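You operate a simulated robot arm through the tools that you are given. There is no shell and no other tool. Be economical: measure what you need, move in short steps, check, and stop when the job is done.

Carry out the task below with a simulated two-armed robot. There is one attempt and no reset: what you move stays moved.

TASK
Push the drawer of the low case shut. Pick up the yellow jug with one hand, pass it to the other hand and put it on the top of the steel plate. Put three of the blue bearings from the wood bench top on the silver tray. Any order will do. Set down upright: yellow jug.

The check looks at the end state, three seconds after you hand in, the way a careful person would. Anything else that was tipped, shoved, dropped, spilled or broken makes it a failure.

THE ROBOT
Two 7-joint arms with two-finger parallel grippers on one trunk, on a base that drives. Base frame: it is fixed to the floor where the robot stands at the start and does not move with it; the origin is under the middle of the robot, x ahead of it, y to its left, z up; the surface under the hand at the start is at about z = 820. Lengths are in mm, angles in rad, forces in N, time in s.
The left shoulder is at the start at [50, 177, 1054], the right one opposite. With the tool pointing down near the work surface each hand reaches from about 200 to 700 mm from the robot's upright axis, wherever it stands, measured 20 degrees to its own side. Places, roughly: blue bearing [-8500, -6000, 1000]; drawer of the low case [500, -100, 800]; silver tray (25x17x4 cm) [-8100, -5900, 900]; top of the steel plate (25x21 cm) [-4560, -1980, 920]; yellow jug [-4500, -1750, 250]. Payload 3.43 kg a hand.
The tool frame of a hand sits at the grasp point between the pads (the TCP): z along the fingers, y along the line on which they close. The tips reach 34 mm beyond it. Largest opening 128 mm; finger width 24, thickness 12; the body of the gripper, 48 by 130 mm, starts 96 mm behind the TCP.
Orientation is told as [roll, pitch, yaw] about the base's x, y, z axes, in that order, counted from this pose: with the fingers straight down and closing along the base's y, the tool's x points along the base's -x, its y along +y and its z along -z.

THE INTERFACE
- The arms move only by the tool drive_tool. It takes "left_motion", "right_motion" or both (then of equal length, played together; a hand with none holds still); each is a list of rows, each a list of 7 numbers: the shift along the tool's x, y, z in mm, then the turn, a rotation vector about the tool's x, y, z in rad, then the gripper command, from -1 (shut) to 1 (fully open), values between in proportion. In form: [[x, y, z, ax, ay, az, hand], ...]. A call has 1 to 20 rows; each row is the pose to reach, as a shift and turn from the pose commanded when the call began, along the tool's axes at that moment. Rows are played at 5 a second. More than 50 mm and 0.15 rad between two rows, or a gripper value outside its range, and nothing of the call is played. A pose out of reach is approached as far as the arm can. The call stops where the force on the tool passes 40 N (or 10 N more than at its start, if that is more) or the arm is blocked; 0.2 s more then pass. Each finger travels about 108 mm/s and halts on what it meets, pressing with about 29 N; the grip force reading is that of the motor and also rises with nothing between the fingers. The clock runs only during rows and for 0.2 s after the last one: add rows that repeat a pose to give the fingers time. The reply holds the time, the measured pose of the TCP, the force on the tool along the base axes, the opening and the grip force, in the units named above and with some noise, with the torque about the TCP (base axes, N m) and any sound that the robot's microphone picked up.
- Cameras (640 x 400 px; columns grow to the right, rows downward): "scene" is now at [170.8, -12.8, 1223]; the picture's right is [-0.14, -0.99, 0.00], its down [-0.60, 0.09, -0.79] and it looks along [0.78, -0.11, -0.61] (base axes); focal length 267 px, centre (320, 200). "left" rides on the left gripper at [76, 11, -160] in its tool frame; the picture's right is [-0.15, 0.99, 0.00], its down [-0.88, -0.13, -0.46] and it looks along [-0.45, -0.07, 0.89] (tool axes); focal length 234 px, centre (320, 200). "right" rides on the right gripper at [76, -11, -160] in its tool frame; the picture's right is [0.15, 0.99, 0.00], its down [-0.88, 0.13, -0.46] and it looks along [-0.45, 0.07, 0.89] (tool axes); focal length 234 px, centre (320, 200). There is no depth. A picture from a camera that has moved, and an enlarged one, comes with that camera's place and axes in the base frame and with its lens. The place of the scene camera against the robot may be out by one fixed shift of up to 25 mm in any direction.
- capture(camera): a new picture of that camera. No time passes.
- move_column(by): slides the trunk up (or, below 0, down) by that many mm; the arms and the scene camera ride with it, the base frame stays. It gives what a move gives, with no picture.
- steer(legs): drives the robot by 1 to 6 legs, each [ahead, turn to the left] in mm and rad, along the robot's own axes; the way and the turn of a leg run together, so that a leg with both is an arc; at most 1500 mm and 3.142 rad a leg. The arms and the cameras ride along, it lands a little off, and it stops where it bumps. It gives what a move gives.
- pan_tilt(pan, tilt): turns the head with the scene camera to pan (to the left, within 1.396 rad either way) and tilt (down, from -0.506 to 1.204), counted from straight ahead of the robot. It gives what a move gives.
- inspect(camera, box): a new picture of the part [left, top, right, bottom] of that camera's present view, enlarged. No time passes.
- hand_in(): hands the job in; it is judged then, once.

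Go step by step. Nothing tells you exact positions but the pictures and the camera data: compare them with the known pose of the tool, close in by small moves and look again before you grip or let go. The budget is 165 turns and 118 pictures, counting those below and the enlarged ones. Unless the task says otherwise, let go and move clear before handing in, and close with one line.

The tools are called by a JSON object that holds its "fn" and its "kwargs". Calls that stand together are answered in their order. drive_tool: Moves the arms, as the interface text tells. Its arguments: {"type":"object","properties":{"left_motion":{"type":"array","items":{"type":"array","items":{"type":"number"}}},"right_motion":{"type":"array","items":{"type":"array","items":{"type":"number"}}}},"required":[]} The other tools are called the same way: move_column (by) slides the trunk up or down; steer (legs) drives the base; pan_tilt (pan, tilt) turns the head that bears the scene camera; capture (camera) takes a picture; inspect (camera, box) takes an enlarged picture of a part of a camera's view; hand_in () hands the job in.

At the start:

```text
time_s: 0.0
left_tcp_pos: [468.4, 190.7, 1013.4]
left_orientation: [0.001, 0.001, 0.0]
left_force: [-0.5, -0.6, -0.4]
left_wrist_torque: [-0.05, 0.01, 0.0]
left_grip_width: 128.3
left_gripper_force: 0.0
right_tcp_pos: [455.9, -223.3, 1030.3]
right_orientation: [-0.001, 0.0, 0.0]
right_force: [0.0, -0.3, -0.5]
right_wrist_torque: [0.0, 0.0, 0.02]
right_grip_width: 127.8
right_gripper_force: 0.1
trunk travel left (down, up): [-225.0, 176.0]
robot x, y, heading: [3.3, -2.8, -0.003]
head pan, tilt: [-0.143, 0.658]
```

scene: 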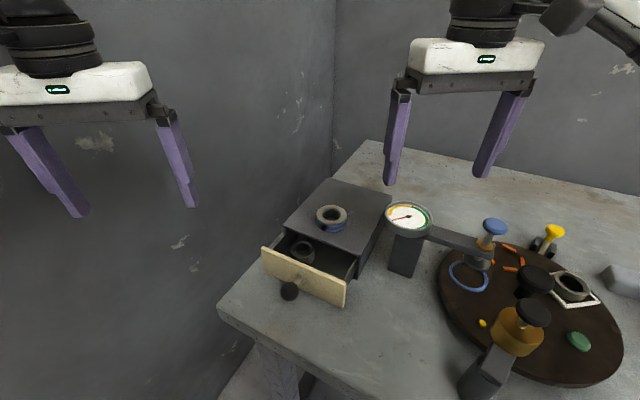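
right: 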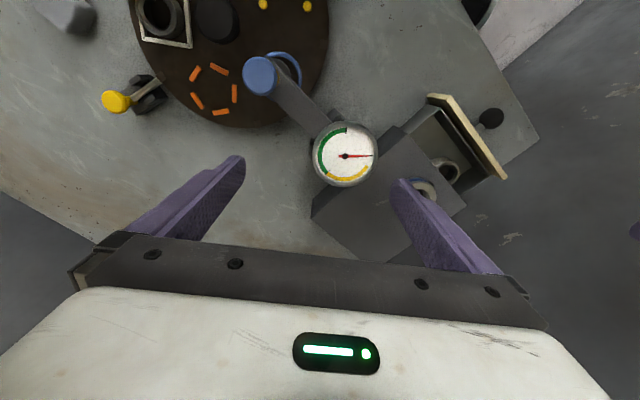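
left: 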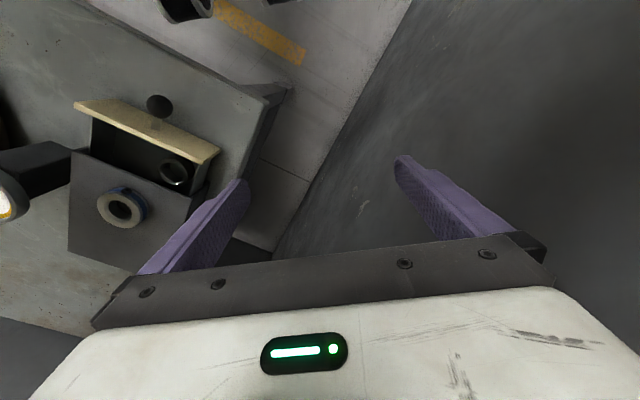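

The drawer front faces me obliquely: knob near [388, 0, 860], push direction about [0.84, -0.54], open by about 70 mm. I bring the closed left hand in front of it at height first.

{"fn": "drive_tool", "kwargs": {"left_motion": [[33, -40, 0, 0, 0, 0.14, -1], [66, -80, 0, 0, 0, 0.28, -1], [99, -120, 0, 0, 0, 0.42, -1], [131, -159, 0, 0, 0, 0.567, -1], [131, -159, 0, 0, 0, 0.567, -1]]}}

{"fn": "capture", "kwargs": {"camera": "left"}}

{"fn": "capture", "kwargs": {"camera": "scene"}}

```text
refused: row 1 steps farther than a row can; nothing moved
```

```text
114 pictures are left
camera left: at [393.2, 200.6, 1171.4], right [0.15, 0.99, 0.0], down [0.88, -0.13, 0.46], along [0.45, -0.07, -0.89], focal length 234 px, centre (320, 200)
```

left: 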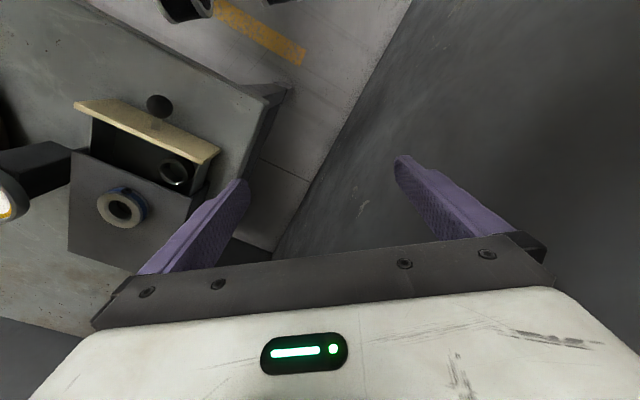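

```text
113 pictures are left
camera scene: at [170.8, -12.8, 1223.0], right [-0.14, -0.99, 0.0], down [-0.6, 0.09, -0.79], along [0.78, -0.11, -0.61], focal length 267 px, centre (320, 200)
```

scene: 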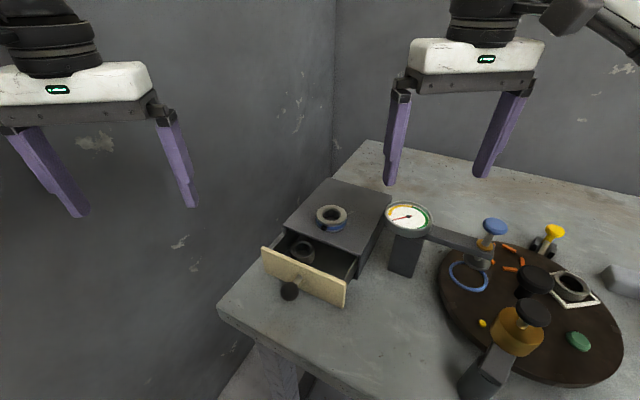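

The first row was too long (33 and 40 together exceed 50), so I use shorter rows.

{"fn": "drive_tool", "kwargs": {"left_motion": [[26, -32, 0, 0, 0, 0.11, -1], [52, -64, 0, 0, 0, 0.22, -1], [78, -95, 0, 0, 0, 0.34, -1], [105, -127, 0, 0, 0, 0.45, -1], [131, -159, 0, 0, 0, 0.567, -1], [131, -159, 0, 0, 0, 0.567, -1]]}}

{"fn": "capture", "kwargs": {"camera": "left"}}

{"fn": "capture", "kwargs": {"camera": "scene"}}

```text
time_s: 1.4
left_tcp_pos: [335.7, 29.5, 1013.5]
left_orientation: [0.0, 0.001, -0.568]
left_force: [0.2, 0.7, 0.0]
left_wrist_torque: [-0.01, 0.03, 0.02]
left_grip_width: 0.1
left_gripper_force: 29.4
right_tcp_pos: [456.4, -223.9, 1029.9]
right_orientation: [-0.001, 0.001, -0.001]
right_force: [-0.6, 0.4, 1.0]
right_wrist_torque: [-0.02, 0.02, -0.02]
right_grip_width: 128.1
right_gripper_force: 0.1
trunk travel left (down, up): [-225.0, 176.0]
robot x, y, heading: [0.2, -0.3, -0.001]
head pan, tilt: [-0.143, 0.658]
```

```text
112 pictures are left
camera left: at [279.2, 80.5, 1171.5], right [0.66, 0.76, 0.0], down [0.67, -0.58, 0.46], along [0.34, -0.3, -0.89], focal length 234 px, centre (320, 200)
```

left: 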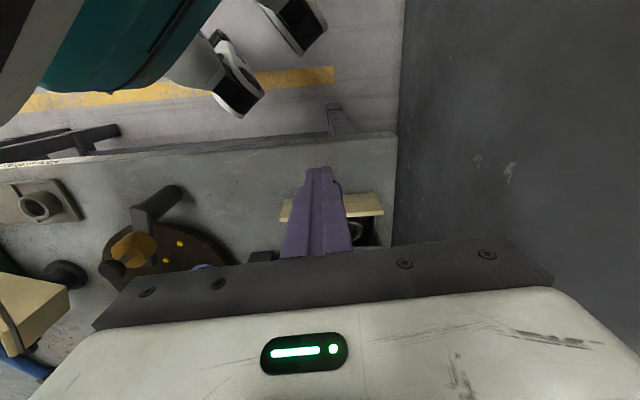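

```text
111 pictures are left
camera scene: at [170.8, -12.7, 1223.0], right [-0.14, -0.99, 0.0], down [-0.6, 0.09, -0.79], along [0.78, -0.11, -0.61], focal length 267 px, centre (320, 200)
```

scene: 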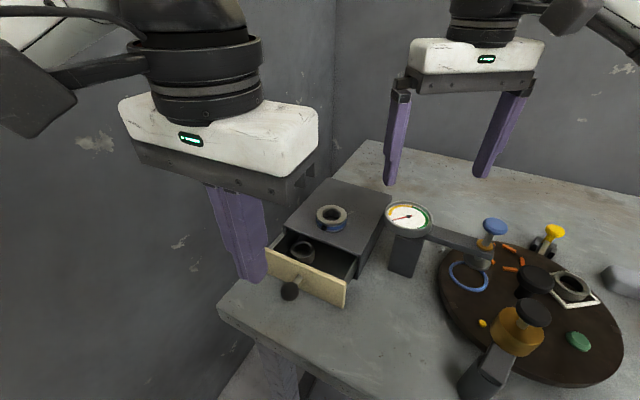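

The hand is square to the drawer front, about 69 mm out and some 9 mm off centre. I go down to z ≈ 872 and look.

{"fn": "drive_tool", "kwargs": {"left_motion": [[0, 4, 40, 0, 0, 0, -1], [0, 9, 80, 0, 0, 0, -1], [0, 9, 120, 0, 0, 0, -1], [0, 9, 141, 0, 0, 0, -1]]}}

{"fn": "capture", "kwargs": {"camera": "left"}}

{"fn": "capture", "kwargs": {"camera": "scene"}}

```text
time_s: 2.4
left_tcp_pos: [342.8, 41.1, 870.7]
left_orientation: [-0.001, 0.0, -0.568]
left_force: [-1.2, 0.1, 0.2]
left_wrist_torque: [-0.03, 0.0, -0.01]
left_grip_width: 0.1
left_gripper_force: 28.7
right_tcp_pos: [456.4, -224.3, 1030.2]
right_orientation: [0.001, 0.0, 0.0]
right_force: [0.1, -0.5, 0.5]
right_wrist_torque: [0.03, 0.0, 0.02]
right_grip_width: 127.9
right_gripper_force: 0.1
trunk travel left (down, up): [-225.0, 176.0]
robot x, y, heading: [0.5, -0.5, 0.003]
head pan, tilt: [-0.143, 0.658]
```

```text
110 pictures are left
camera left: at [284.3, 90.5, 1029.6], right [0.65, 0.76, 0.0], down [0.67, -0.58, 0.46], along [0.34, -0.3, -0.89], focal length 234 px, centre (320, 200)
```

left: 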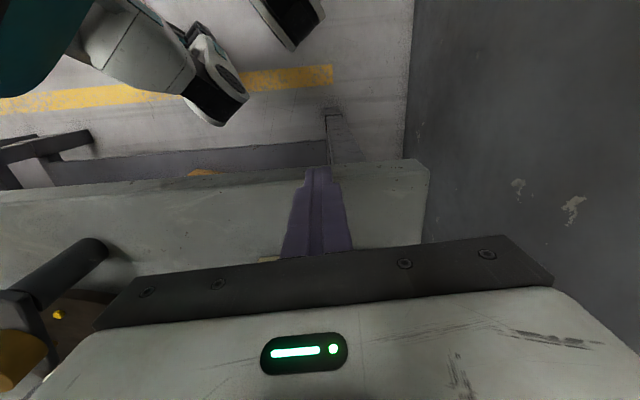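

```text
109 pictures are left
camera scene: at [170.9, -12.8, 1223.1], right [-0.14, -0.99, 0.0], down [-0.6, 0.09, -0.79], along [0.78, -0.11, -0.61], focal length 267 px, centre (320, 200)
```

scene: 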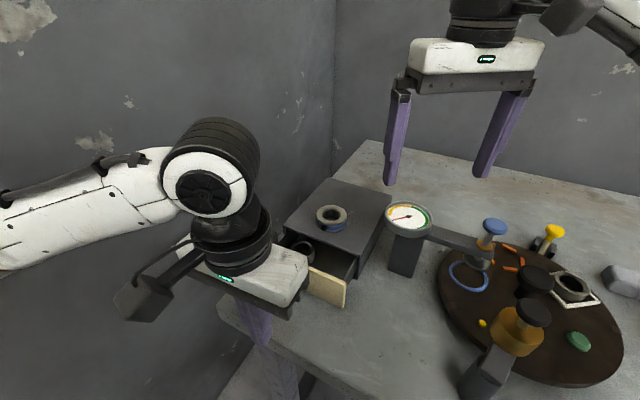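

The closed fingers stand in front of the knob. I push along tool −x in small rows.

{"fn": "drive_tool", "kwargs": {"left_motion": [[-10, 0, 0, 0, 0, 0, -1], [-20, 0, 0, 0, 0, 0, -1], [-30, 0, 0, 0, 0, 0, -1], [-38, 0, 0, 0, 0, 0, -1], [-46, 0, 0, 0, 0, 0, -1], [-54, 0, 0, 0, 0, 0, -1], [-62, 0, 0, 0, 0, 0, -1], [-70, 0, 0, 0, 0, 0, -1]]}}

{"fn": "capture", "kwargs": {"camera": "scene"}}

```text
time_s: 4.2
left_tcp_pos: [400.6, 0.8, 874.1]
left_orientation: [0.001, 0.0, -0.568]
left_force: [-0.2, -0.5, 0.6]
left_wrist_torque: [0.04, -0.03, -0.03]
left_grip_width: 0.1
left_gripper_force: 28.7
right_tcp_pos: [456.6, -222.8, 1029.6]
right_orientation: [0.0, -0.001, -0.002]
right_force: [-0.4, 0.1, 0.6]
right_wrist_torque: [0.01, 0.0, 0.05]
right_grip_width: 127.9
right_gripper_force: 0.1
trunk travel left (down, up): [-225.0, 176.0]
robot x, y, heading: [-1.9, 0.8, 0.001]
head pan, tilt: [-0.143, 0.658]
```

```text
108 pictures are left
camera scene: at [170.8, -12.9, 1223.1], right [-0.14, -0.99, 0.0], down [-0.6, 0.09, -0.79], along [0.78, -0.11, -0.61], focal length 267 px, centre (320, 200)
```

scene: 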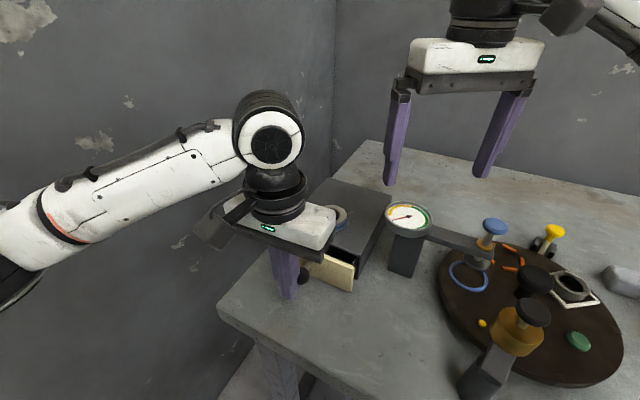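

The drawer is moving and the case stays put. I carry on pushing.

{"fn": "drive_tool", "kwargs": {"left_motion": [[-8, 0, 0, 0, 0, 0, -1], [-16, 0, 0, 0, 0, 0, -1], [-24, 0, 0, 0, 0, 0, -1], [-32, 0, 0, 0, 0, 0, -1]]}}

{"fn": "capture", "kwargs": {"camera": "scene"}}

```text
time_s: 5.2
left_tcp_pos: [418.5, -11.8, 873.5]
left_orientation: [0.007, 0.024, -0.578]
left_force: [-11.0, 9.8, 10.6]
left_wrist_torque: [-0.02, 0.11, -0.11]
left_grip_width: 0.1
left_gripper_force: 29.5
right_tcp_pos: [454.6, -222.1, 1030.8]
right_orientation: [0.001, -0.002, -0.001]
right_force: [-0.3, 0.4, 0.3]
right_wrist_torque: [-0.01, -0.03, -0.02]
right_grip_width: 127.8
right_gripper_force: 0.0
trunk travel left (down, up): [-225.0, 176.0]
robot x, y, heading: [1.1, 1.6, 0.001]
head pan, tilt: [-0.143, 0.658]
stopped in row 4 (left hand): the force on the tool passed its limit at 42 N (the readings are from after the stop); the commanded pose is now the measured one
```

```text
107 pictures are left
camera scene: at [168.8, -11.6, 1223.5], right [-0.14, -0.99, 0.0], down [-0.6, 0.09, -0.79], along [0.78, -0.11, -0.61], focal length 267 px, centre (320, 200)
```

scene: 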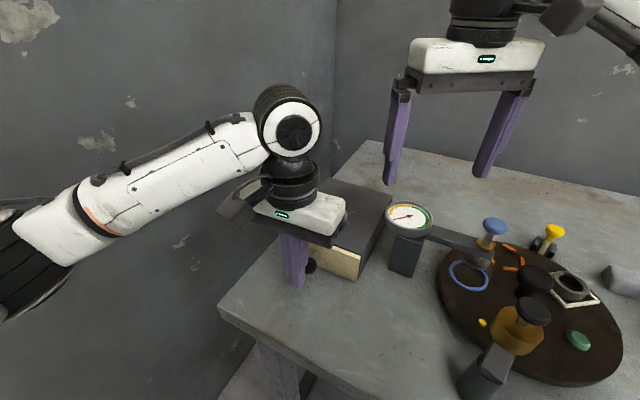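

It stopped at 42 N and the front looks flush. I back off and raise the hand to check.

{"fn": "drive_tool", "kwargs": {"left_motion": [[15, 0, 0, 0, 0, 0, -1], [45, 0, 0, 0, 0, 0, -1], [80, 0, -20, 0, 0, 0, -1], [100, 0, -60, 0, 0, 0, -1], [110, 20, -100, 0, 0, 0, -1], [110, 60, -120, 0, 0, 0, -1], [110, 100, -130, 0, 0, 0, -1]]}}

{"fn": "inspect", "kwargs": {"camera": "scene", "box": [200, 140, 440, 340]}}

```text
time_s: 6.8
left_tcp_pos: [388.8, 128.0, 1006.0]
left_orientation: [0.004, 0.02, -0.576]
left_force: [-0.5, -1.0, 0.6]
left_wrist_torque: [0.04, -0.03, -0.05]
left_grip_width: 0.0
left_gripper_force: 29.4
right_tcp_pos: [455.7, -223.5, 1030.8]
right_orientation: [0.001, 0.0, 0.003]
right_force: [0.5, 0.0, 0.0]
right_wrist_torque: [-0.02, -0.01, -0.02]
right_grip_width: 127.9
right_gripper_force: 0.1
trunk travel left (down, up): [-225.0, 176.0]
robot x, y, heading: [-4.0, 0.2, 0.004]
head pan, tilt: [-0.143, 0.658]
```

```text
2.00 times, centred on (320, 240) of scene
camera zoom: at [170.3, -12.0, 1223.0], right [-0.14, -0.99, 0.0], down [-0.6, 0.09, -0.79], along [0.78, -0.11, -0.61], focal length 534 px, centre (320, 120)
```

zoom: 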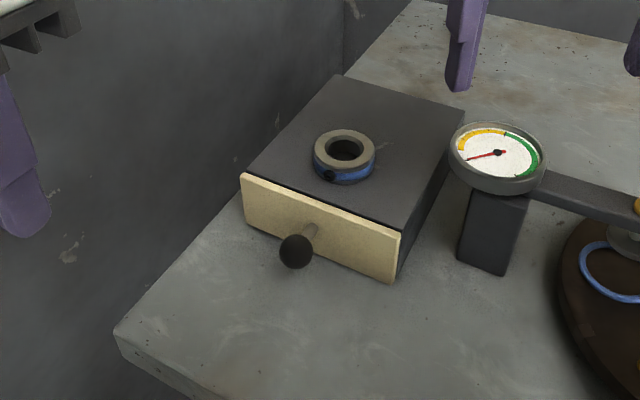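

The drawer looks shut; I check the seam more closely.

{"fn": "inspect", "kwargs": {"camera": "scene", "box": [280, 210, 376, 270]}}

{"fn": "capture", "kwargs": {"camera": "left"}}

```text
6.67 times, centred on (328, 240) of scene
camera zoom: at [170.3, -12.0, 1223.0], right [-0.14, -0.99, 0.0], down [-0.6, 0.09, -0.79], along [0.78, -0.11, -0.61], focal length 1781 px, centre (267, -67)
```

zoom: 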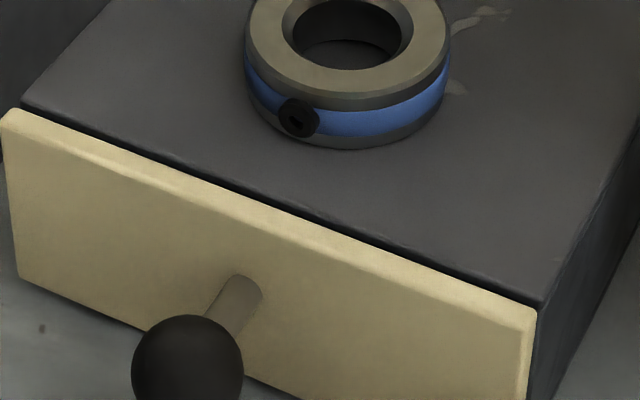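

```text
104 pictures are left
camera left: at [333.9, 176.1, 1166.3], right [0.66, 0.75, 0.0], down [0.68, -0.59, 0.44], along [0.33, -0.29, -0.9], focal length 234 px, centre (320, 200)
```

left: 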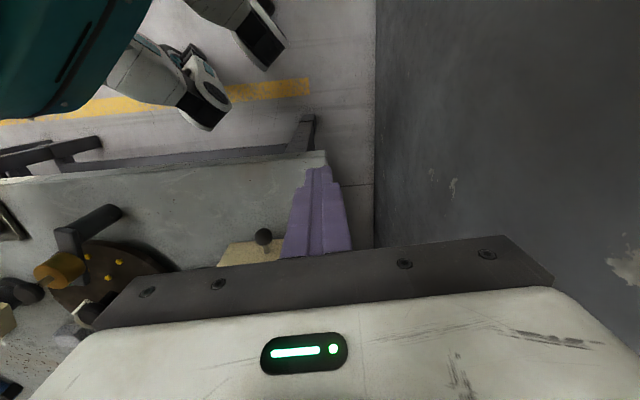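

The drawer is shut. Before driving off I look around to the right and left.

{"fn": "pan_tilt", "kwargs": {"pan": -1.396, "tilt": 0.35}}

{"fn": "capture", "kwargs": {"camera": "scene"}}

{"fn": "pan_tilt", "kwargs": {"pan": 1.396, "tilt": 0.35}}

{"fn": "capture", "kwargs": {"camera": "scene"}}

```text
time_s: 8.3
left_tcp_pos: [388.2, 127.8, 1006.7]
left_orientation: [0.005, 0.022, -0.576]
left_force: [-0.2, 0.4, 0.2]
left_wrist_torque: [0.0, -0.01, 0.01]
left_grip_width: 0.0
left_gripper_force: 29.2
right_tcp_pos: [455.3, -223.5, 1030.4]
right_orientation: [-0.001, 0.0, 0.0]
right_force: [0.6, 0.3, -0.8]
right_wrist_torque: [0.01, 0.0, 0.0]
right_grip_width: 128.0
right_gripper_force: 0.1
trunk travel left (down, up): [-225.0, 176.0]
robot x, y, heading: [-1.7, 1.7, -0.001]
head pan, tilt: [-1.396, 0.351]
```

```text
103 pictures are left
camera scene: at [101.0, -91.7, 1250.8], right [-0.98, -0.18, 0.0], down [-0.06, 0.34, -0.94], along [0.16, -0.92, -0.34], focal length 267 px, centre (320, 200)
```

scene: 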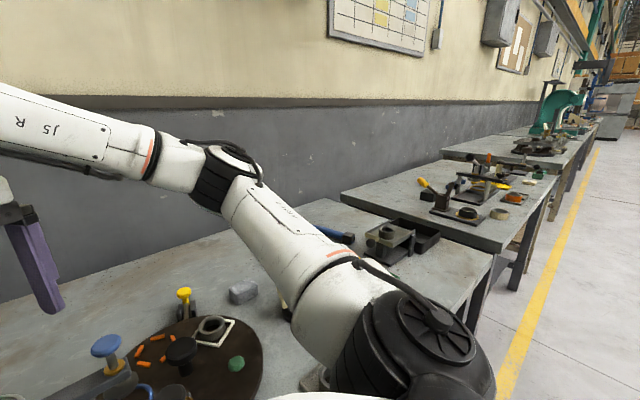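

```text
time_s: 10.8
left_tcp_pos: [387.2, 127.5, 1006.0]
left_orientation: [0.005, 0.022, -0.573]
left_force: [-0.1, -0.2, -1.1]
left_wrist_torque: [-0.01, 0.0, -0.03]
left_grip_width: 0.0
left_gripper_force: 28.9
right_tcp_pos: [455.4, -222.5, 1030.7]
right_orientation: [0.001, 0.0, 0.0]
right_force: [0.2, -0.3, 0.9]
right_wrist_torque: [-0.02, -0.04, 0.01]
right_grip_width: 127.9
right_gripper_force: 0.1
trunk travel left (down, up): [-225.0, 176.0]
robot x, y, heading: [-1.7, -2.8, 0.004]
head pan, tilt: [1.396, 0.351]
```

```text
102 pictures are left
camera scene: at [100.8, 91.7, 1250.8], right [0.98, -0.17, 0.0], down [-0.06, -0.34, -0.94], along [0.16, 0.92, -0.34], focal length 267 px, centre (320, 200)
```

scene: 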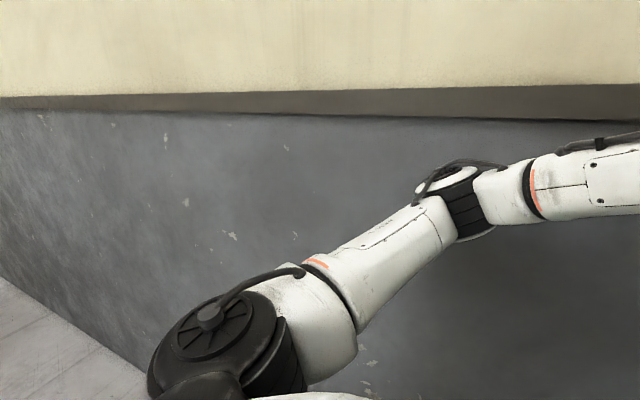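

The bench row runs off to my right with an aisle behind me. I back away 600 mm and turn right to look to the rear.

{"fn": "steer", "kwargs": {"legs": [[-600, 0], [0, -1.57]]}}

{"fn": "pan_tilt", "kwargs": {"pan": -0.9, "tilt": 0.25}}

{"fn": "capture", "kwargs": {"camera": "scene"}}

{"fn": "pan_tilt", "kwargs": {"pan": 0, "tilt": 0.25}}

{"fn": "capture", "kwargs": {"camera": "scene"}}

```text
time_s: 17.8
left_tcp_pos: [-434.5, -384.7, 1005.8]
left_orientation: [0.003, 0.022, -2.128]
left_force: [-0.3, -0.7, -0.6]
left_wrist_torque: [0.0, 0.02, -0.01]
left_grip_width: 0.0
left_gripper_force: 29.2
right_tcp_pos: [-783.5, -458.5, 1031.1]
right_orientation: [-0.001, -0.001, -1.554]
right_force: [-0.5, -0.4, 0.2]
right_wrist_torque: [-0.01, 0.01, -0.03]
right_grip_width: 128.3
right_gripper_force: 0.0
trunk travel left (down, up): [-225.0, 176.0]
robot x, y, heading: [-565.4, 3.3, -1.548]
head pan, tilt: [1.396, 0.351]
```

```text
time_s: 19.9
left_tcp_pos: [-434.5, -383.0, 1005.1]
left_orientation: [0.002, 0.021, -2.126]
left_force: [0.6, 0.7, 0.2]
left_wrist_torque: [0.0, 0.01, -0.01]
left_grip_width: 0.0
left_gripper_force: 28.7
right_tcp_pos: [-783.5, -457.7, 1028.6]
right_orientation: [0.0, -0.002, -1.552]
right_force: [-0.4, 0.8, 0.3]
right_wrist_torque: [-0.01, -0.04, -0.02]
right_grip_width: 128.2
right_gripper_force: 0.1
trunk travel left (down, up): [-225.0, 176.0]
robot x, y, heading: [-566.2, 3.5, -1.55]
head pan, tilt: [-0.901, 0.25]
```

```text
101 pictures are left
camera scene: at [-623.6, -127.1, 1260.2], right [-0.64, 0.77, 0.0], down [0.19, 0.16, -0.97], along [-0.75, -0.62, -0.25], focal length 267 px, centre (320, 200)
```

scene: 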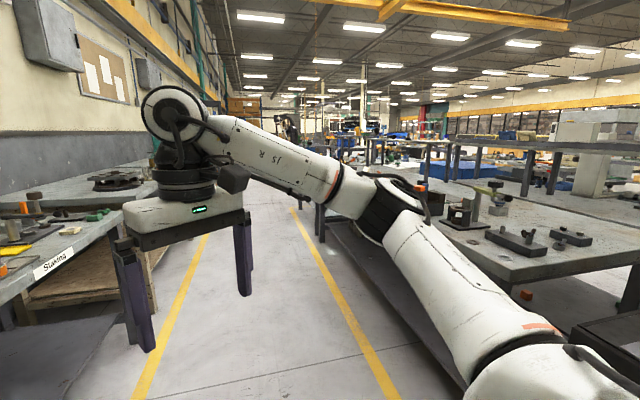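

```text
time_s: 21.1
left_tcp_pos: [-435.1, -383.1, 1004.9]
left_orientation: [0.002, 0.021, -2.128]
left_force: [0.1, 0.0, -0.6]
left_wrist_torque: [0.01, 0.02, 0.01]
left_grip_width: 0.0
left_gripper_force: 28.8
right_tcp_pos: [-783.3, -458.1, 1030.4]
right_orientation: [0.0, -0.001, -1.554]
right_force: [-0.4, 0.0, -0.3]
right_wrist_torque: [-0.01, -0.01, -0.02]
right_grip_width: 128.0
right_gripper_force: 0.1
trunk travel left (down, up): [-225.0, 176.0]
robot x, y, heading: [-569.3, 1.8, -1.552]
head pan, tilt: [0.0, 0.25]
```

```text
100 pictures are left
camera scene: at [-549.9, -161.1, 1260.2], right [-1.0, -0.02, 0.0], down [0.0, 0.25, -0.97], along [0.02, -0.97, -0.25], focal length 267 px, centre (320, 200)
```

scene: 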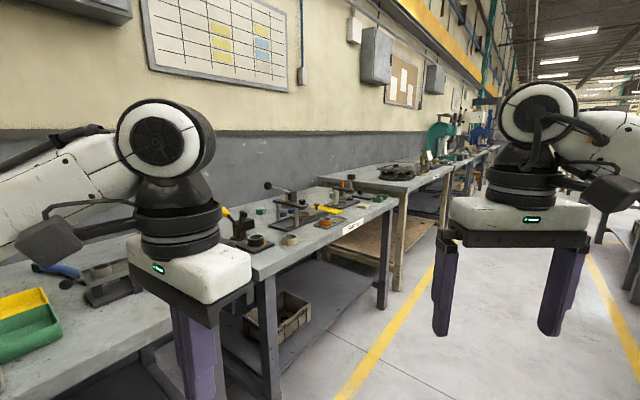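

The aisle runs toward about (−0.62, −0.78), with tables on its right; the plate lies toward −x. I look that way.

{"fn": "pan_tilt", "kwargs": {"pan": -1.396, "tilt": 0.2}}

{"fn": "capture", "kwargs": {"camera": "scene"}}

```text
time_s: 22.6
left_tcp_pos: [-435.0, -383.3, 1005.4]
left_orientation: [0.002, 0.021, -2.128]
left_force: [0.3, 0.2, -0.5]
left_wrist_torque: [-0.05, 0.0, -0.01]
left_grip_width: 0.1
left_gripper_force: 29.1
right_tcp_pos: [-784.8, -456.7, 1029.9]
right_orientation: [0.0, 0.0, -1.554]
right_force: [0.4, 0.6, -0.1]
right_wrist_torque: [-0.01, -0.01, -0.02]
right_grip_width: 127.6
right_gripper_force: 0.1
trunk travel left (down, up): [-225.0, 176.0]
robot x, y, heading: [-568.4, 3.2, -1.554]
head pan, tilt: [-1.396, 0.201]
```

```text
99 pictures are left
camera scene: at [-643.0, -85.6, 1264.8], right [-0.19, 0.98, 0.0], down [0.2, 0.04, -0.98], along [-0.96, -0.19, -0.2], focal length 267 px, centre (320, 200)
```

scene: 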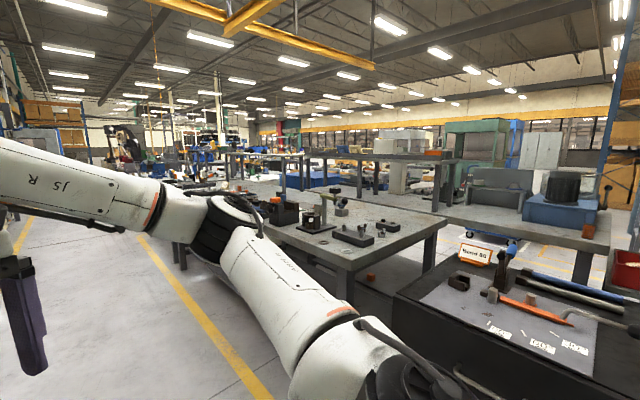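

The plate should appear near pixel (249, 167); I enlarge that area.

{"fn": "inspect", "kwargs": {"camera": "scene", "box": [160, 110, 400, 260]}}

```text
2.67 times, centred on (280, 185) of scene
camera zoom: at [-643.0, -85.6, 1264.8], right [-0.19, 0.98, 0.0], down [0.2, 0.04, -0.98], along [-0.96, -0.19, -0.2], focal length 712 px, centre (427, 240)
```

zoom: 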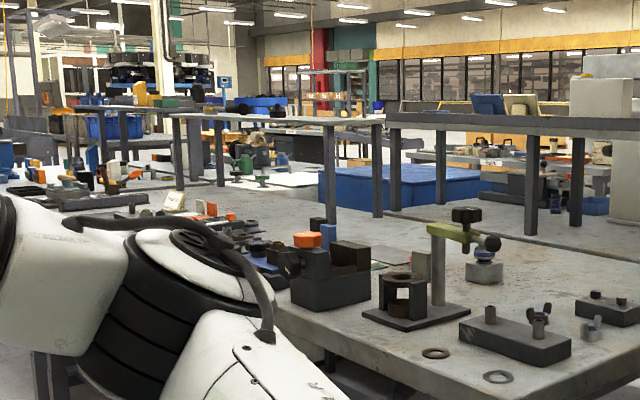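

The plate is down the aisle to the right. I turn along the aisle, drive ahead 2.6 m, and look right.

{"fn": "steer", "kwargs": {"legs": [[0, -0.69], [1300, 0], [1300, 0]]}}

{"fn": "pan_tilt", "kwargs": {"pan": -0.9, "tilt": 0.3}}

{"fn": "capture", "kwargs": {"camera": "scene"}}

```text
time_s: 37.0
left_tcp_pos: [-2288.7, -2396.1, 1006.5]
left_orientation: [0.004, 0.023, -2.8]
left_force: [0.0, 0.0, 0.3]
left_wrist_torque: [0.01, 0.0, 0.02]
left_grip_width: 0.2
left_gripper_force: 28.8
right_tcp_pos: [-2606.8, -2235.4, 1030.0]
right_orientation: [-0.001, 0.001, -2.227]
right_force: [-0.2, 0.4, -0.8]
right_wrist_torque: [0.02, -0.02, 0.02]
right_grip_width: 127.7
right_gripper_force: 0.0
trunk travel left (down, up): [-225.0, 176.0]
robot x, y, heading: [-2150.6, -2010.8, -2.226]
head pan, tilt: [-1.396, 0.201]
```

```text
time_s: 37.9
left_tcp_pos: [-2288.6, -2396.1, 1006.4]
left_orientation: [0.005, 0.022, -2.801]
left_force: [-1.0, 0.2, -0.3]
left_wrist_torque: [0.03, 0.01, -0.07]
left_grip_width: 0.0
left_gripper_force: 29.3
right_tcp_pos: [-2608.8, -2235.8, 1029.8]
right_orientation: [0.001, 0.0, -2.226]
right_force: [0.1, 0.2, -0.3]
right_wrist_torque: [0.0, 0.02, -0.04]
right_grip_width: 128.1
right_gripper_force: 0.0
trunk travel left (down, up): [-225.0, 176.0]
robot x, y, heading: [-2154.4, -2012.0, -2.223]
head pan, tilt: [-0.901, 0.3]
```

```text
97 pictures are left
camera scene: at [-2273.2, -2068.4, 1255.5], right [-0.01, 1.0, 0.0], down [0.3, 0.0, -0.96], along [-0.96, -0.01, -0.3], focal length 267 px, centre (320, 200)
```

scene: 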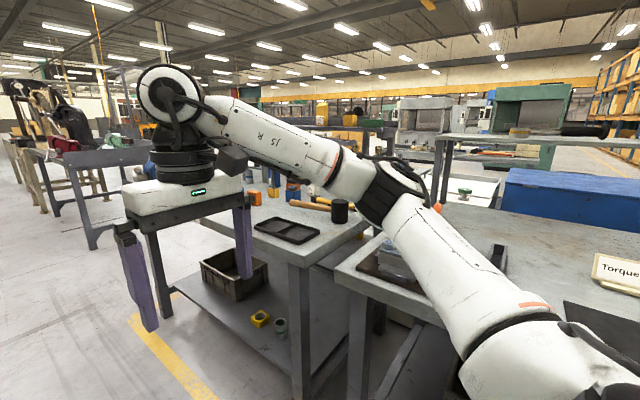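

Now the plate should be near (333, 158); I enlarge there.

{"fn": "inspect", "kwargs": {"camera": "scene", "box": [240, 90, 480, 240]}}

```text
2.67 times, centred on (360, 165) of scene
camera zoom: at [-2273.2, -2068.4, 1255.5], right [-0.01, 1.0, 0.0], down [0.3, 0.0, -0.96], along [-0.96, -0.01, -0.3], focal length 712 px, centre (213, 293)
```

zoom: 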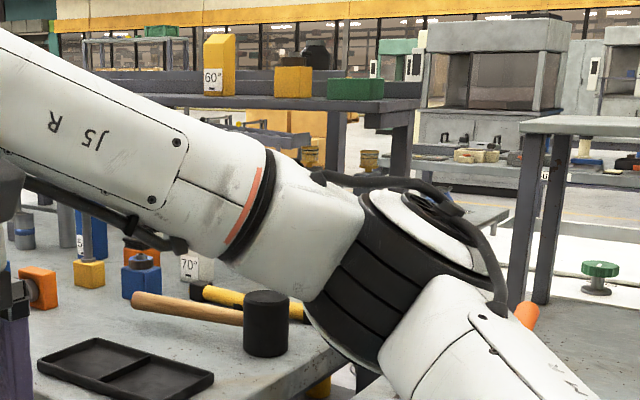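

My own arm hides the spot. I turn to face −x, which clears the view.

{"fn": "steer", "kwargs": {"legs": [[0, -0.92]]}}

{"fn": "pan_tilt", "kwargs": {"pan": 0, "tilt": 0.25}}

{"fn": "capture", "kwargs": {"camera": "scene"}}

```text
time_s: 40.7
left_tcp_pos: [-2541.6, -2132.5, 1006.7]
left_orientation: [0.002, 0.021, 2.554]
left_force: [-0.4, 0.4, 0.2]
left_wrist_torque: [0.01, 0.01, 0.03]
left_grip_width: 0.0
left_gripper_force: 28.9
right_tcp_pos: [-2605.0, -1780.9, 1029.2]
right_orientation: [0.0, 0.001, 3.128]
right_force: [-0.7, 1.0, 0.4]
right_wrist_torque: [-0.04, 0.0, -0.01]
right_grip_width: 128.1
right_gripper_force: 0.1
trunk travel left (down, up): [-225.0, 176.0]
robot x, y, heading: [-2151.3, -2009.4, 3.128]
head pan, tilt: [-0.901, 0.3]
```

```text
time_s: 41.9
left_tcp_pos: [-2543.5, -2132.8, 1006.8]
left_orientation: [0.003, 0.02, 2.553]
left_force: [-0.8, 0.0, -0.8]
left_wrist_torque: [0.01, 0.01, 0.02]
left_grip_width: 0.0
left_gripper_force: 29.0
right_tcp_pos: [-2605.2, -1780.4, 1031.1]
right_orientation: [0.0, 0.0, 3.128]
right_force: [0.3, 0.0, 0.0]
right_wrist_torque: [-0.01, 0.0, -0.01]
right_grip_width: 127.8
right_gripper_force: 0.0
trunk travel left (down, up): [-225.0, 176.0]
robot x, y, heading: [-2154.3, -2011.7, 3.124]
head pan, tilt: [0.0, 0.25]
```

```text
95 pictures are left
camera scene: at [-2300.6, -2009.3, 1260.2], right [0.01, 1.0, 0.0], down [0.25, 0.0, -0.97], along [-0.97, 0.01, -0.25], focal length 267 px, centre (320, 200)
```

scene: 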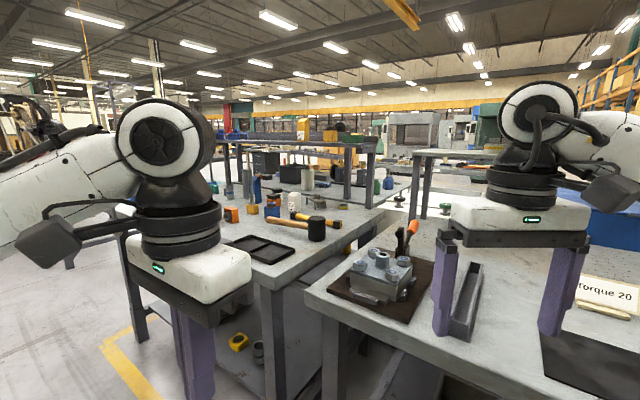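

{"fn": "inspect", "kwargs": {"camera": "scene", "box": [224, 130, 448, 270]}}

```text
2.86 times, centred on (336, 200) of scene
camera zoom: at [-2300.6, -2009.3, 1260.2], right [0.01, 1.0, 0.0], down [0.25, 0.0, -0.97], along [-0.97, 0.01, -0.25], focal length 763 px, centre (274, 200)
```

zoom: 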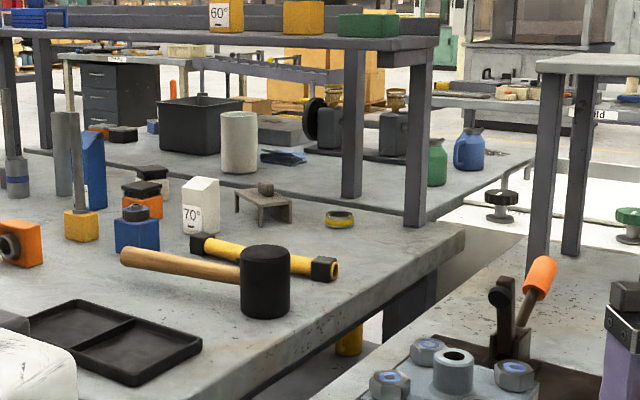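

The yellow jug shows at zoom (350, 338): under the second table at about (−4498, −1748, 250), so it's reached from the far aisle. I check for a passage at the left end of this table.

{"fn": "pan_tilt", "kwargs": {"pan": 0.75, "tilt": 0.3}}

{"fn": "capture", "kwargs": {"camera": "scene"}}

```text
time_s: 43.0
left_tcp_pos: [-2543.1, -2132.3, 1006.7]
left_orientation: [0.004, 0.021, 2.553]
left_force: [0.4, 0.2, -0.1]
left_wrist_torque: [-0.01, 0.0, 0.03]
left_grip_width: 0.1
left_gripper_force: 28.7
right_tcp_pos: [-2604.9, -1780.1, 1029.9]
right_orientation: [-0.001, -0.001, 3.127]
right_force: [-0.1, -0.1, 1.0]
right_wrist_torque: [-0.01, 0.0, -0.02]
right_grip_width: 128.2
right_gripper_force: 0.0
trunk travel left (down, up): [-225.0, 176.0]
robot x, y, heading: [-2148.5, -2009.1, 3.127]
head pan, tilt: [0.75, 0.3]
```

```text
93 pictures are left
camera scene: at [-2276.4, -2073.4, 1255.5], right [-0.67, 0.74, 0.0], down [0.22, 0.2, -0.96], along [-0.71, -0.64, -0.3], focal length 267 px, centre (320, 200)
```

scene: 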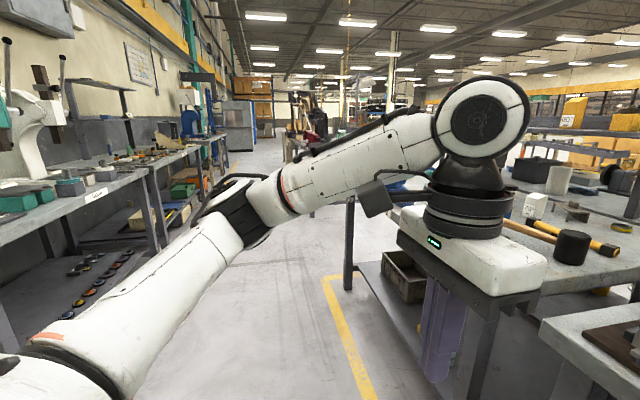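

A cross passage opens beyond the left end of the table (yellow line corner near (−3700, −3320)). I drive down the aisle to it and look right.

{"fn": "steer", "kwargs": {"legs": [[0, 0.914], [1300, 0], [1300, 0], [0, -1.57]]}}

{"fn": "pan_tilt", "kwargs": {"pan": 0, "tilt": 0.35}}

{"fn": "capture", "kwargs": {"camera": "scene"}}

```text
time_s: 61.9
left_tcp_pos: [-4196.4, -3892.0, 1007.7]
left_orientation: [0.002, 0.02, 1.888]
left_force: [0.3, 0.3, -0.2]
left_wrist_torque: [0.0, 0.05, -0.01]
left_grip_width: 0.3
left_gripper_force: 29.1
right_tcp_pos: [-4027.8, -3576.9, 1030.2]
right_orientation: [0.001, 0.0, 2.461]
right_force: [0.4, -0.1, 0.3]
right_wrist_torque: [-0.01, -0.02, 0.01]
right_grip_width: 128.2
right_gripper_force: 0.1
trunk travel left (down, up): [-225.0, 176.0]
robot x, y, heading: [-3815.2, -4037.6, 2.467]
head pan, tilt: [0.75, 0.3]
```

```text
time_s: 63.0
left_tcp_pos: [-4195.3, -3890.7, 1006.3]
left_orientation: [0.005, 0.022, 1.886]
left_force: [-0.5, -0.1, -0.1]
left_wrist_torque: [-0.03, -0.02, -0.01]
left_grip_width: 0.1
left_gripper_force: 29.1
right_tcp_pos: [-4029.5, -3576.5, 1030.4]
right_orientation: [0.0, -0.001, 2.461]
right_force: [0.9, 0.2, -0.2]
right_wrist_torque: [-0.03, 0.05, 0.03]
right_grip_width: 128.0
right_gripper_force: 0.0
trunk travel left (down, up): [-225.0, 176.0]
robot x, y, heading: [-3815.8, -4036.4, 2.458]
head pan, tilt: [0.0, 0.351]
```

```text
92 pictures are left
camera scene: at [-3926.4, -3935.5, 1250.8], right [0.63, 0.78, 0.0], down [0.27, -0.22, -0.94], along [-0.73, 0.59, -0.34], focal length 267 px, centre (320, 200)
```

scene: 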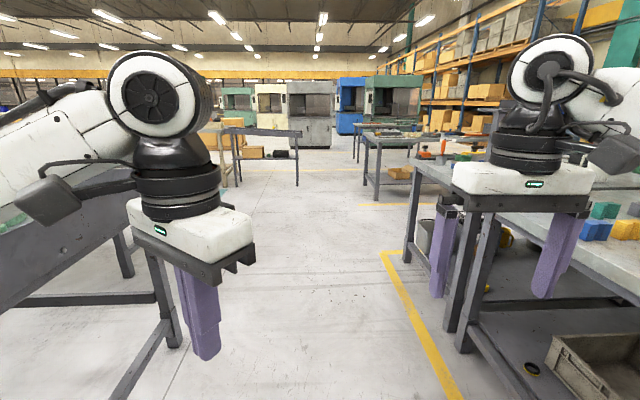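

The passage is wide and the jug shows at (505, 240) under the second table. I drive through to the far aisle and turn along it.

{"fn": "steer", "kwargs": {"legs": [[1400, 0], [1420, 0], [0, -1.57]]}}

{"fn": "pan_tilt", "kwargs": {"pan": -0.7, "tilt": 0.4}}

{"fn": "capture", "kwargs": {"camera": "scene"}}

```text
time_s: 80.6
left_tcp_pos: [-5821.5, -1849.6, 1006.6]
left_orientation: [0.003, 0.021, 0.258]
left_force: [-0.4, -0.4, 0.2]
left_wrist_torque: [0.0, 0.01, 0.03]
left_grip_width: 0.1
left_gripper_force: 28.8
right_tcp_pos: [-5517.3, -2035.6, 1029.5]
right_orientation: [0.0, -0.001, 0.833]
right_force: [0.7, 0.1, 0.5]
right_wrist_torque: [-0.02, 0.01, 0.01]
right_grip_width: 128.0
right_gripper_force: 0.0
trunk travel left (down, up): [-225.0, 176.0]
robot x, y, heading: [-5984.5, -2220.2, 0.832]
head pan, tilt: [0.0, 0.351]
```

```text
time_s: 81.7
left_tcp_pos: [-5823.3, -1850.0, 1006.6]
left_orientation: [0.003, 0.02, 0.26]
left_force: [-0.4, 0.4, -0.1]
left_wrist_torque: [-0.04, 0.01, 0.0]
left_grip_width: 0.0
left_gripper_force: 28.9
right_tcp_pos: [-5518.9, -2035.5, 1031.4]
right_orientation: [0.0, -0.001, 0.832]
right_force: [0.0, 0.3, -0.5]
right_wrist_torque: [-0.02, 0.02, -0.01]
right_grip_width: 127.9
right_gripper_force: 0.0
trunk travel left (down, up): [-225.0, 176.0]
robot x, y, heading: [-5988.8, -2222.9, 0.833]
head pan, tilt: [-0.7, 0.4]
```

```text
91 pictures are left
camera scene: at [-5836.2, -2158.1, 1246.3], right [0.13, -0.99, 0.0], down [-0.39, -0.05, -0.92], along [0.91, 0.12, -0.39], focal length 267 px, centre (320, 200)
```

scene: 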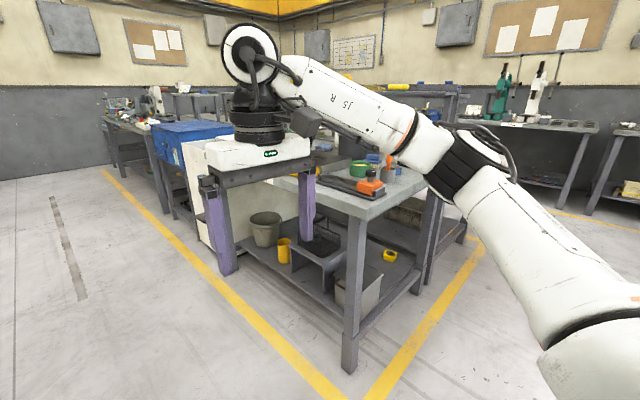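

The jug stands on the lower shelf near the front edge of the second table, at pixel (284, 250); the plate must be on the table top behind my hand. I drive alongside and face the table.

{"fn": "steer", "kwargs": {"legs": [[0, 0.115], [1130, 0], [0, -1.571]]}}

{"fn": "pan_tilt", "kwargs": {"pan": 0, "tilt": 0.6}}

{"fn": "capture", "kwargs": {"camera": "scene"}}

```text
time_s: 92.1
left_tcp_pos: [-4937.3, -1415.1, 1007.1]
left_orientation: [0.004, 0.019, -1.233]
left_force: [0.2, 0.3, -0.4]
left_wrist_torque: [0.02, 0.0, -0.02]
left_grip_width: 0.1
left_gripper_force: 28.8
right_tcp_pos: [-5098.0, -1731.8, 1029.9]
right_orientation: [0.0, 0.002, -0.658]
right_force: [0.5, 0.3, 0.3]
right_wrist_torque: [-0.01, -0.01, -0.01]
right_grip_width: 127.9
right_gripper_force: 0.1
trunk travel left (down, up): [-225.0, 176.0]
robot x, y, heading: [-5323.8, -1278.6, -0.66]
head pan, tilt: [-0.7, 0.4]
```

```text
time_s: 93.1
left_tcp_pos: [-4937.0, -1414.3, 1006.8]
left_orientation: [0.002, 0.019, -1.232]
left_force: [0.3, -0.7, -0.6]
left_wrist_torque: [-0.02, 0.04, 0.01]
left_grip_width: 0.0
left_gripper_force: 28.8
right_tcp_pos: [-5099.7, -1731.8, 1030.8]
right_orientation: [0.001, 0.0, -0.657]
right_force: [0.1, -0.1, 0.0]
right_wrist_torque: [0.03, 0.02, 0.0]
right_grip_width: 127.9
right_gripper_force: 0.1
trunk travel left (down, up): [-225.0, 176.0]
robot x, y, heading: [-5316.9, -1275.3, -0.661]
head pan, tilt: [0.0, 0.6]
```

```text
90 pictures are left
camera scene: at [-5182.1, -1373.9, 1228.0], right [-0.61, -0.79, 0.0], down [-0.45, 0.35, -0.83], along [0.65, -0.5, -0.56], focal length 267 px, centre (320, 200)
```

scene: 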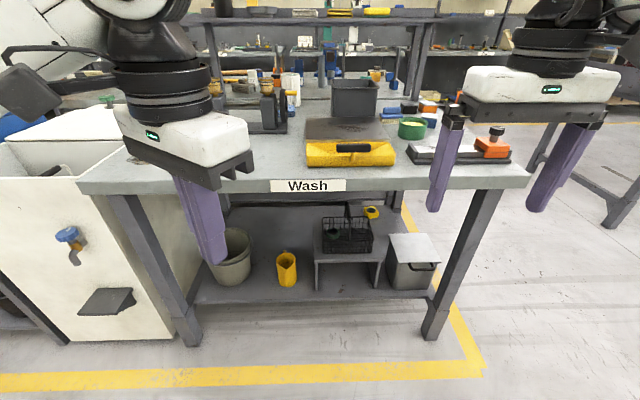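

The dark steel plate is at (345, 130), between a yellow item and a grey bin; the jug is at (287, 270). I zoom in on both.

{"fn": "inspect", "kwargs": {"camera": "scene", "box": [240, 70, 460, 210]}}

{"fn": "inspect", "kwargs": {"camera": "scene", "box": [200, 200, 440, 350]}}

```text
2.86 times, centred on (350, 140) of scene
camera zoom: at [-5182.1, -1373.9, 1228.0], right [-0.61, -0.79, 0.0], down [-0.45, 0.35, -0.83], along [0.65, -0.5, -0.56], focal length 763 px, centre (234, 371)
```

zoom: 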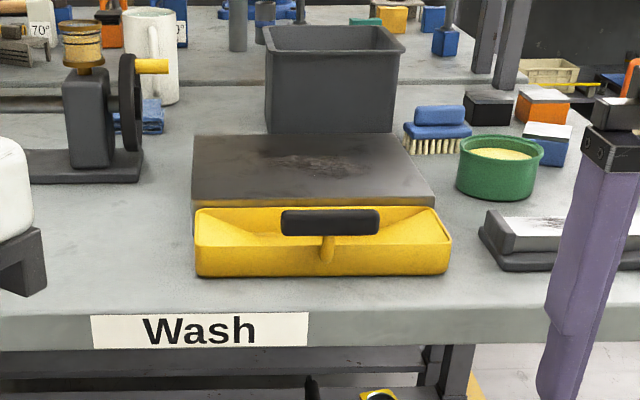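

```text
2.67 times, centred on (320, 275) of scene
camera zoom: at [-5182.1, -1373.9, 1228.0], right [-0.61, -0.79, 0.0], down [-0.45, 0.35, -0.83], along [0.65, -0.5, -0.56], focal length 712 px, centre (320, 0)
```

zoom: 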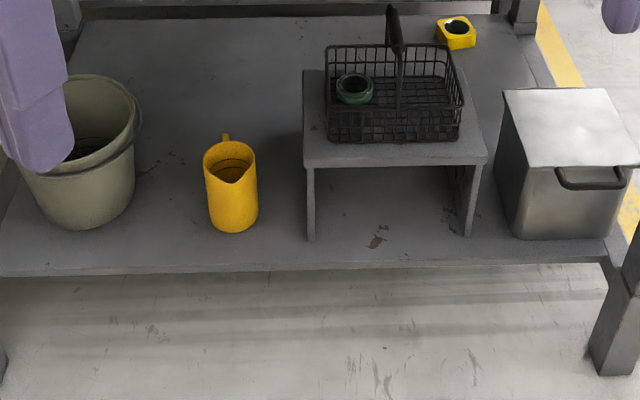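

Jug and plate are about 115 mm left and right of my centre line. I lower the trunk, pull the right hand back and straighten and open the left hand here in free space.

{"fn": "move_column", "kwargs": {"by": -220}}

{"fn": "drive_tool", "kwargs": {"left_motion": [[10, -6, 36, 0, 0, -0.114, 0], [20, -12, 72, 0, 0, -0.228, 0.5], [30, -18, 109, 0, 0, -0.343, 1], [40, -24, 145, 0, 0, -0.457, 1], [51, -30, 182, 0, 0, -0.572, 1]], "right_motion": [[40, 0, 0, 0, 0, 0, 1], [80, 0, 0, 0, 0, 0, 1], [120, 0, 0, 0, 0, 0, 1], [160, 0, 0, 0, 0, 0, 1], [200, 0, 0, 0, 0, 0, 1]]}}

```text
time_s: 95.5
left_tcp_pos: [-4938.0, -1414.0, 786.0]
left_orientation: [0.004, 0.019, -1.231]
left_force: [0.4, -0.6, -0.1]
left_wrist_torque: [0.0, 0.03, -0.01]
left_grip_width: 0.0
left_gripper_force: 29.4
right_tcp_pos: [-5099.4, -1732.2, 811.1]
right_orientation: [-0.001, -0.001, -0.658]
right_force: [0.1, -0.4, -0.6]
right_wrist_torque: [0.0, -0.01, 0.05]
right_grip_width: 128.0
right_gripper_force: 0.1
trunk travel left (down, up): [-5.0, 396.0]
robot x, y, heading: [-5323.3, -1275.4, -0.654]
head pan, tilt: [0.0, 0.6]
```

```text
time_s: 96.7
left_tcp_pos: [-4981.7, -1374.3, 605.5]
left_orientation: [0.013, 0.014, -0.659]
left_force: [-0.2, 0.2, -0.2]
left_wrist_torque: [0.0, 0.03, 0.03]
left_grip_width: 128.1
left_gripper_force: 0.1
right_tcp_pos: [-5256.5, -1609.1, 808.0]
right_orientation: [-0.001, 0.0, -0.659]
right_force: [-0.3, 0.8, 0.0]
right_wrist_torque: [0.0, 0.0, 0.0]
right_grip_width: 127.8
right_gripper_force: 0.1
trunk travel left (down, up): [-5.0, 396.0]
robot x, y, heading: [-5321.2, -1274.4, -0.658]
head pan, tilt: [0.0, 0.6]
```

Next I pitch the left hand forward by 0.96 rad while lowering to about z 365.

{"fn": "drive_tool", "kwargs": {"left_motion": [[0, 0, 34, 0, -0.137, 0, 1], [0, 0, 68, 0, -0.274, 0, 1], [0, 0, 102, 0, -0.411, 0, 1], [0, 0, 136, 0, -0.548, 0, 1], [0, 0, 170, 0, -0.685, 0, 1], [0, 0, 205, 0, -0.823, 0, 1], [0, 0, 240, 0, -0.96, 0, 1], [0, 0, 240, 0, -0.96, 0, 1]]}}

{"fn": "capture", "kwargs": {"camera": "left"}}

{"fn": "capture", "kwargs": {"camera": "scene"}}

```text
time_s: 97.9
left_tcp_pos: [-4982.8, -1372.4, 453.4]
left_orientation: [0.008, -0.656, -0.677]
left_force: [1.8, 9.8, 32.7]
left_wrist_torque: [2.85, 4.33, -1.34]
left_grip_width: 128.0
left_gripper_force: 0.0
right_tcp_pos: [-5256.7, -1610.0, 809.3]
right_orientation: [0.002, -0.001, -0.656]
right_force: [-0.4, -0.6, 0.7]
right_wrist_torque: [0.01, -0.02, -0.01]
right_grip_width: 127.7
right_gripper_force: 0.0
trunk travel left (down, up): [-5.0, 396.0]
robot x, y, heading: [-5325.6, -1277.0, -0.654]
head pan, tilt: [0.0, 0.6]
stopped in row 6 (left hand): the force on the tool passed its limit at 163 N (the readings are from after the stop); the commanded pose is now the measured one
```

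```text
87 pictures are left
camera left: at [-5099.4, -1266.2, 532.0], right [0.71, 0.7, 0.09], down [0.24, -0.37, 0.9], along [0.66, -0.61, -0.43], focal length 234 px, centre (320, 200)
```

left: 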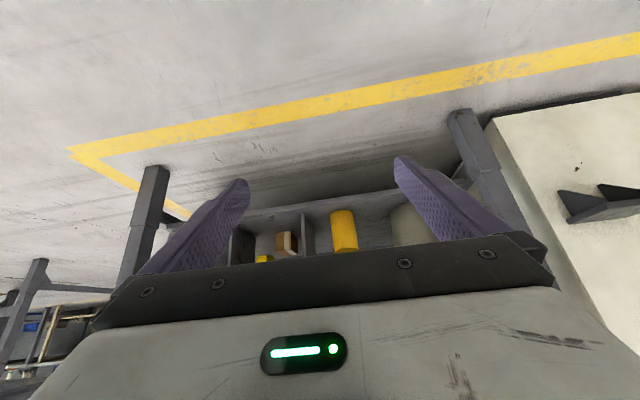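

```text
86 pictures are left
camera scene: at [-5182.6, -1373.7, 1008.8], right [-0.61, -0.79, 0.0], down [-0.45, 0.35, -0.83], along [0.65, -0.5, -0.56], focal length 267 px, centre (320, 200)
```

scene: 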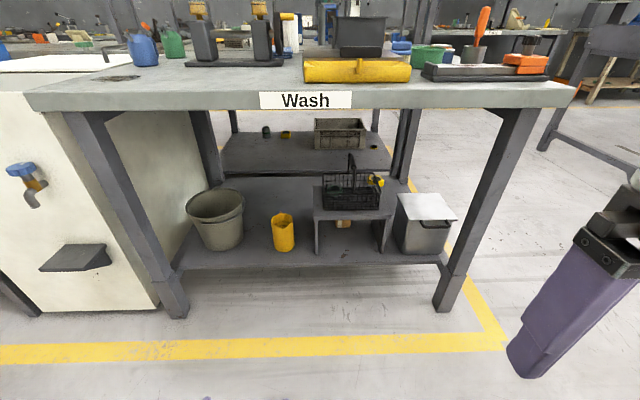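

The hand ran into something — most likely my own base behind the wrist. I move up and forward away from it.

{"fn": "drive_tool", "kwargs": {"left_motion": [[-27, 0, -14, 0, 0, 0, 1], [-58, 0, 9, 0, 0, 0, 1], [-97, 0, 37, 0, 0, 0, 1], [-129, 0, 61, 0, 0, 0, 1]]}}

{"fn": "capture", "kwargs": {"camera": "left"}}

{"fn": "pan_tilt", "kwargs": {"pan": 0.2, "tilt": 1.0}}

{"fn": "capture", "kwargs": {"camera": "scene"}}

```text
time_s: 98.9
left_tcp_pos: [-4874.2, -1459.4, 477.2]
left_orientation: [0.011, -0.655, -0.676]
left_force: [-0.4, -0.4, 0.4]
left_wrist_torque: [-0.02, 0.01, 0.01]
left_grip_width: 128.0
left_gripper_force: 0.1
right_tcp_pos: [-5256.6, -1609.9, 808.8]
right_orientation: [0.0, 0.0, -0.658]
right_force: [0.2, 0.5, 0.8]
right_wrist_torque: [-0.01, 0.01, 0.01]
right_grip_width: 128.2
right_gripper_force: 0.1
trunk travel left (down, up): [-5.0, 396.0]
robot x, y, heading: [-5326.2, -1276.7, -0.659]
head pan, tilt: [0.0, 0.6]
```

```text
85 pictures are left
camera left: at [-4990.2, -1352.9, 557.3], right [0.7, 0.7, 0.1], down [0.25, -0.37, 0.9], along [0.67, -0.61, -0.43], focal length 234 px, centre (320, 200)
```

left: 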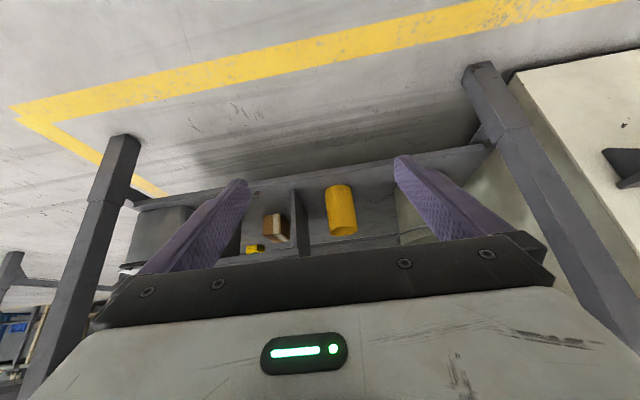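

```text
time_s: 99.8
left_tcp_pos: [-4874.5, -1457.3, 478.2]
left_orientation: [0.009, -0.657, -0.675]
left_force: [0.2, -0.8, 0.7]
left_wrist_torque: [0.0, 0.01, -0.01]
left_grip_width: 127.9
left_gripper_force: 0.1
right_tcp_pos: [-5255.4, -1609.1, 807.2]
right_orientation: [-0.001, 0.0, -0.659]
right_force: [0.6, -0.5, -0.4]
right_wrist_torque: [0.02, -0.01, -0.01]
right_grip_width: 128.1
right_gripper_force: 0.1
trunk travel left (down, up): [-5.0, 396.0]
robot x, y, heading: [-5325.7, -1277.8, -0.659]
head pan, tilt: [0.201, 1.0]
```

```text
84 pictures are left
camera scene: at [-5189.4, -1350.5, 976.1], right [-0.44, -0.9, 0.0], down [-0.75, 0.37, -0.54], along [0.49, -0.24, -0.84], focal length 267 px, centre (320, 200)
```

scene: 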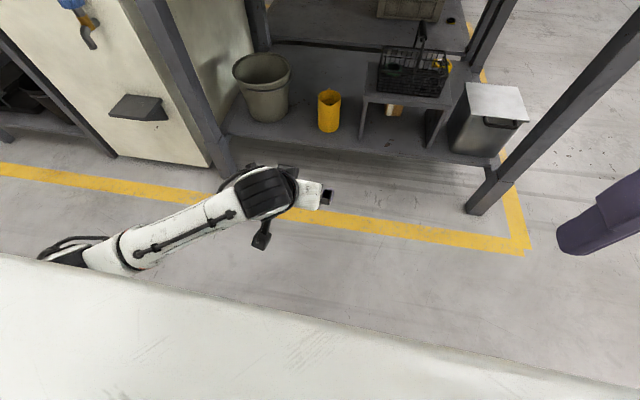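

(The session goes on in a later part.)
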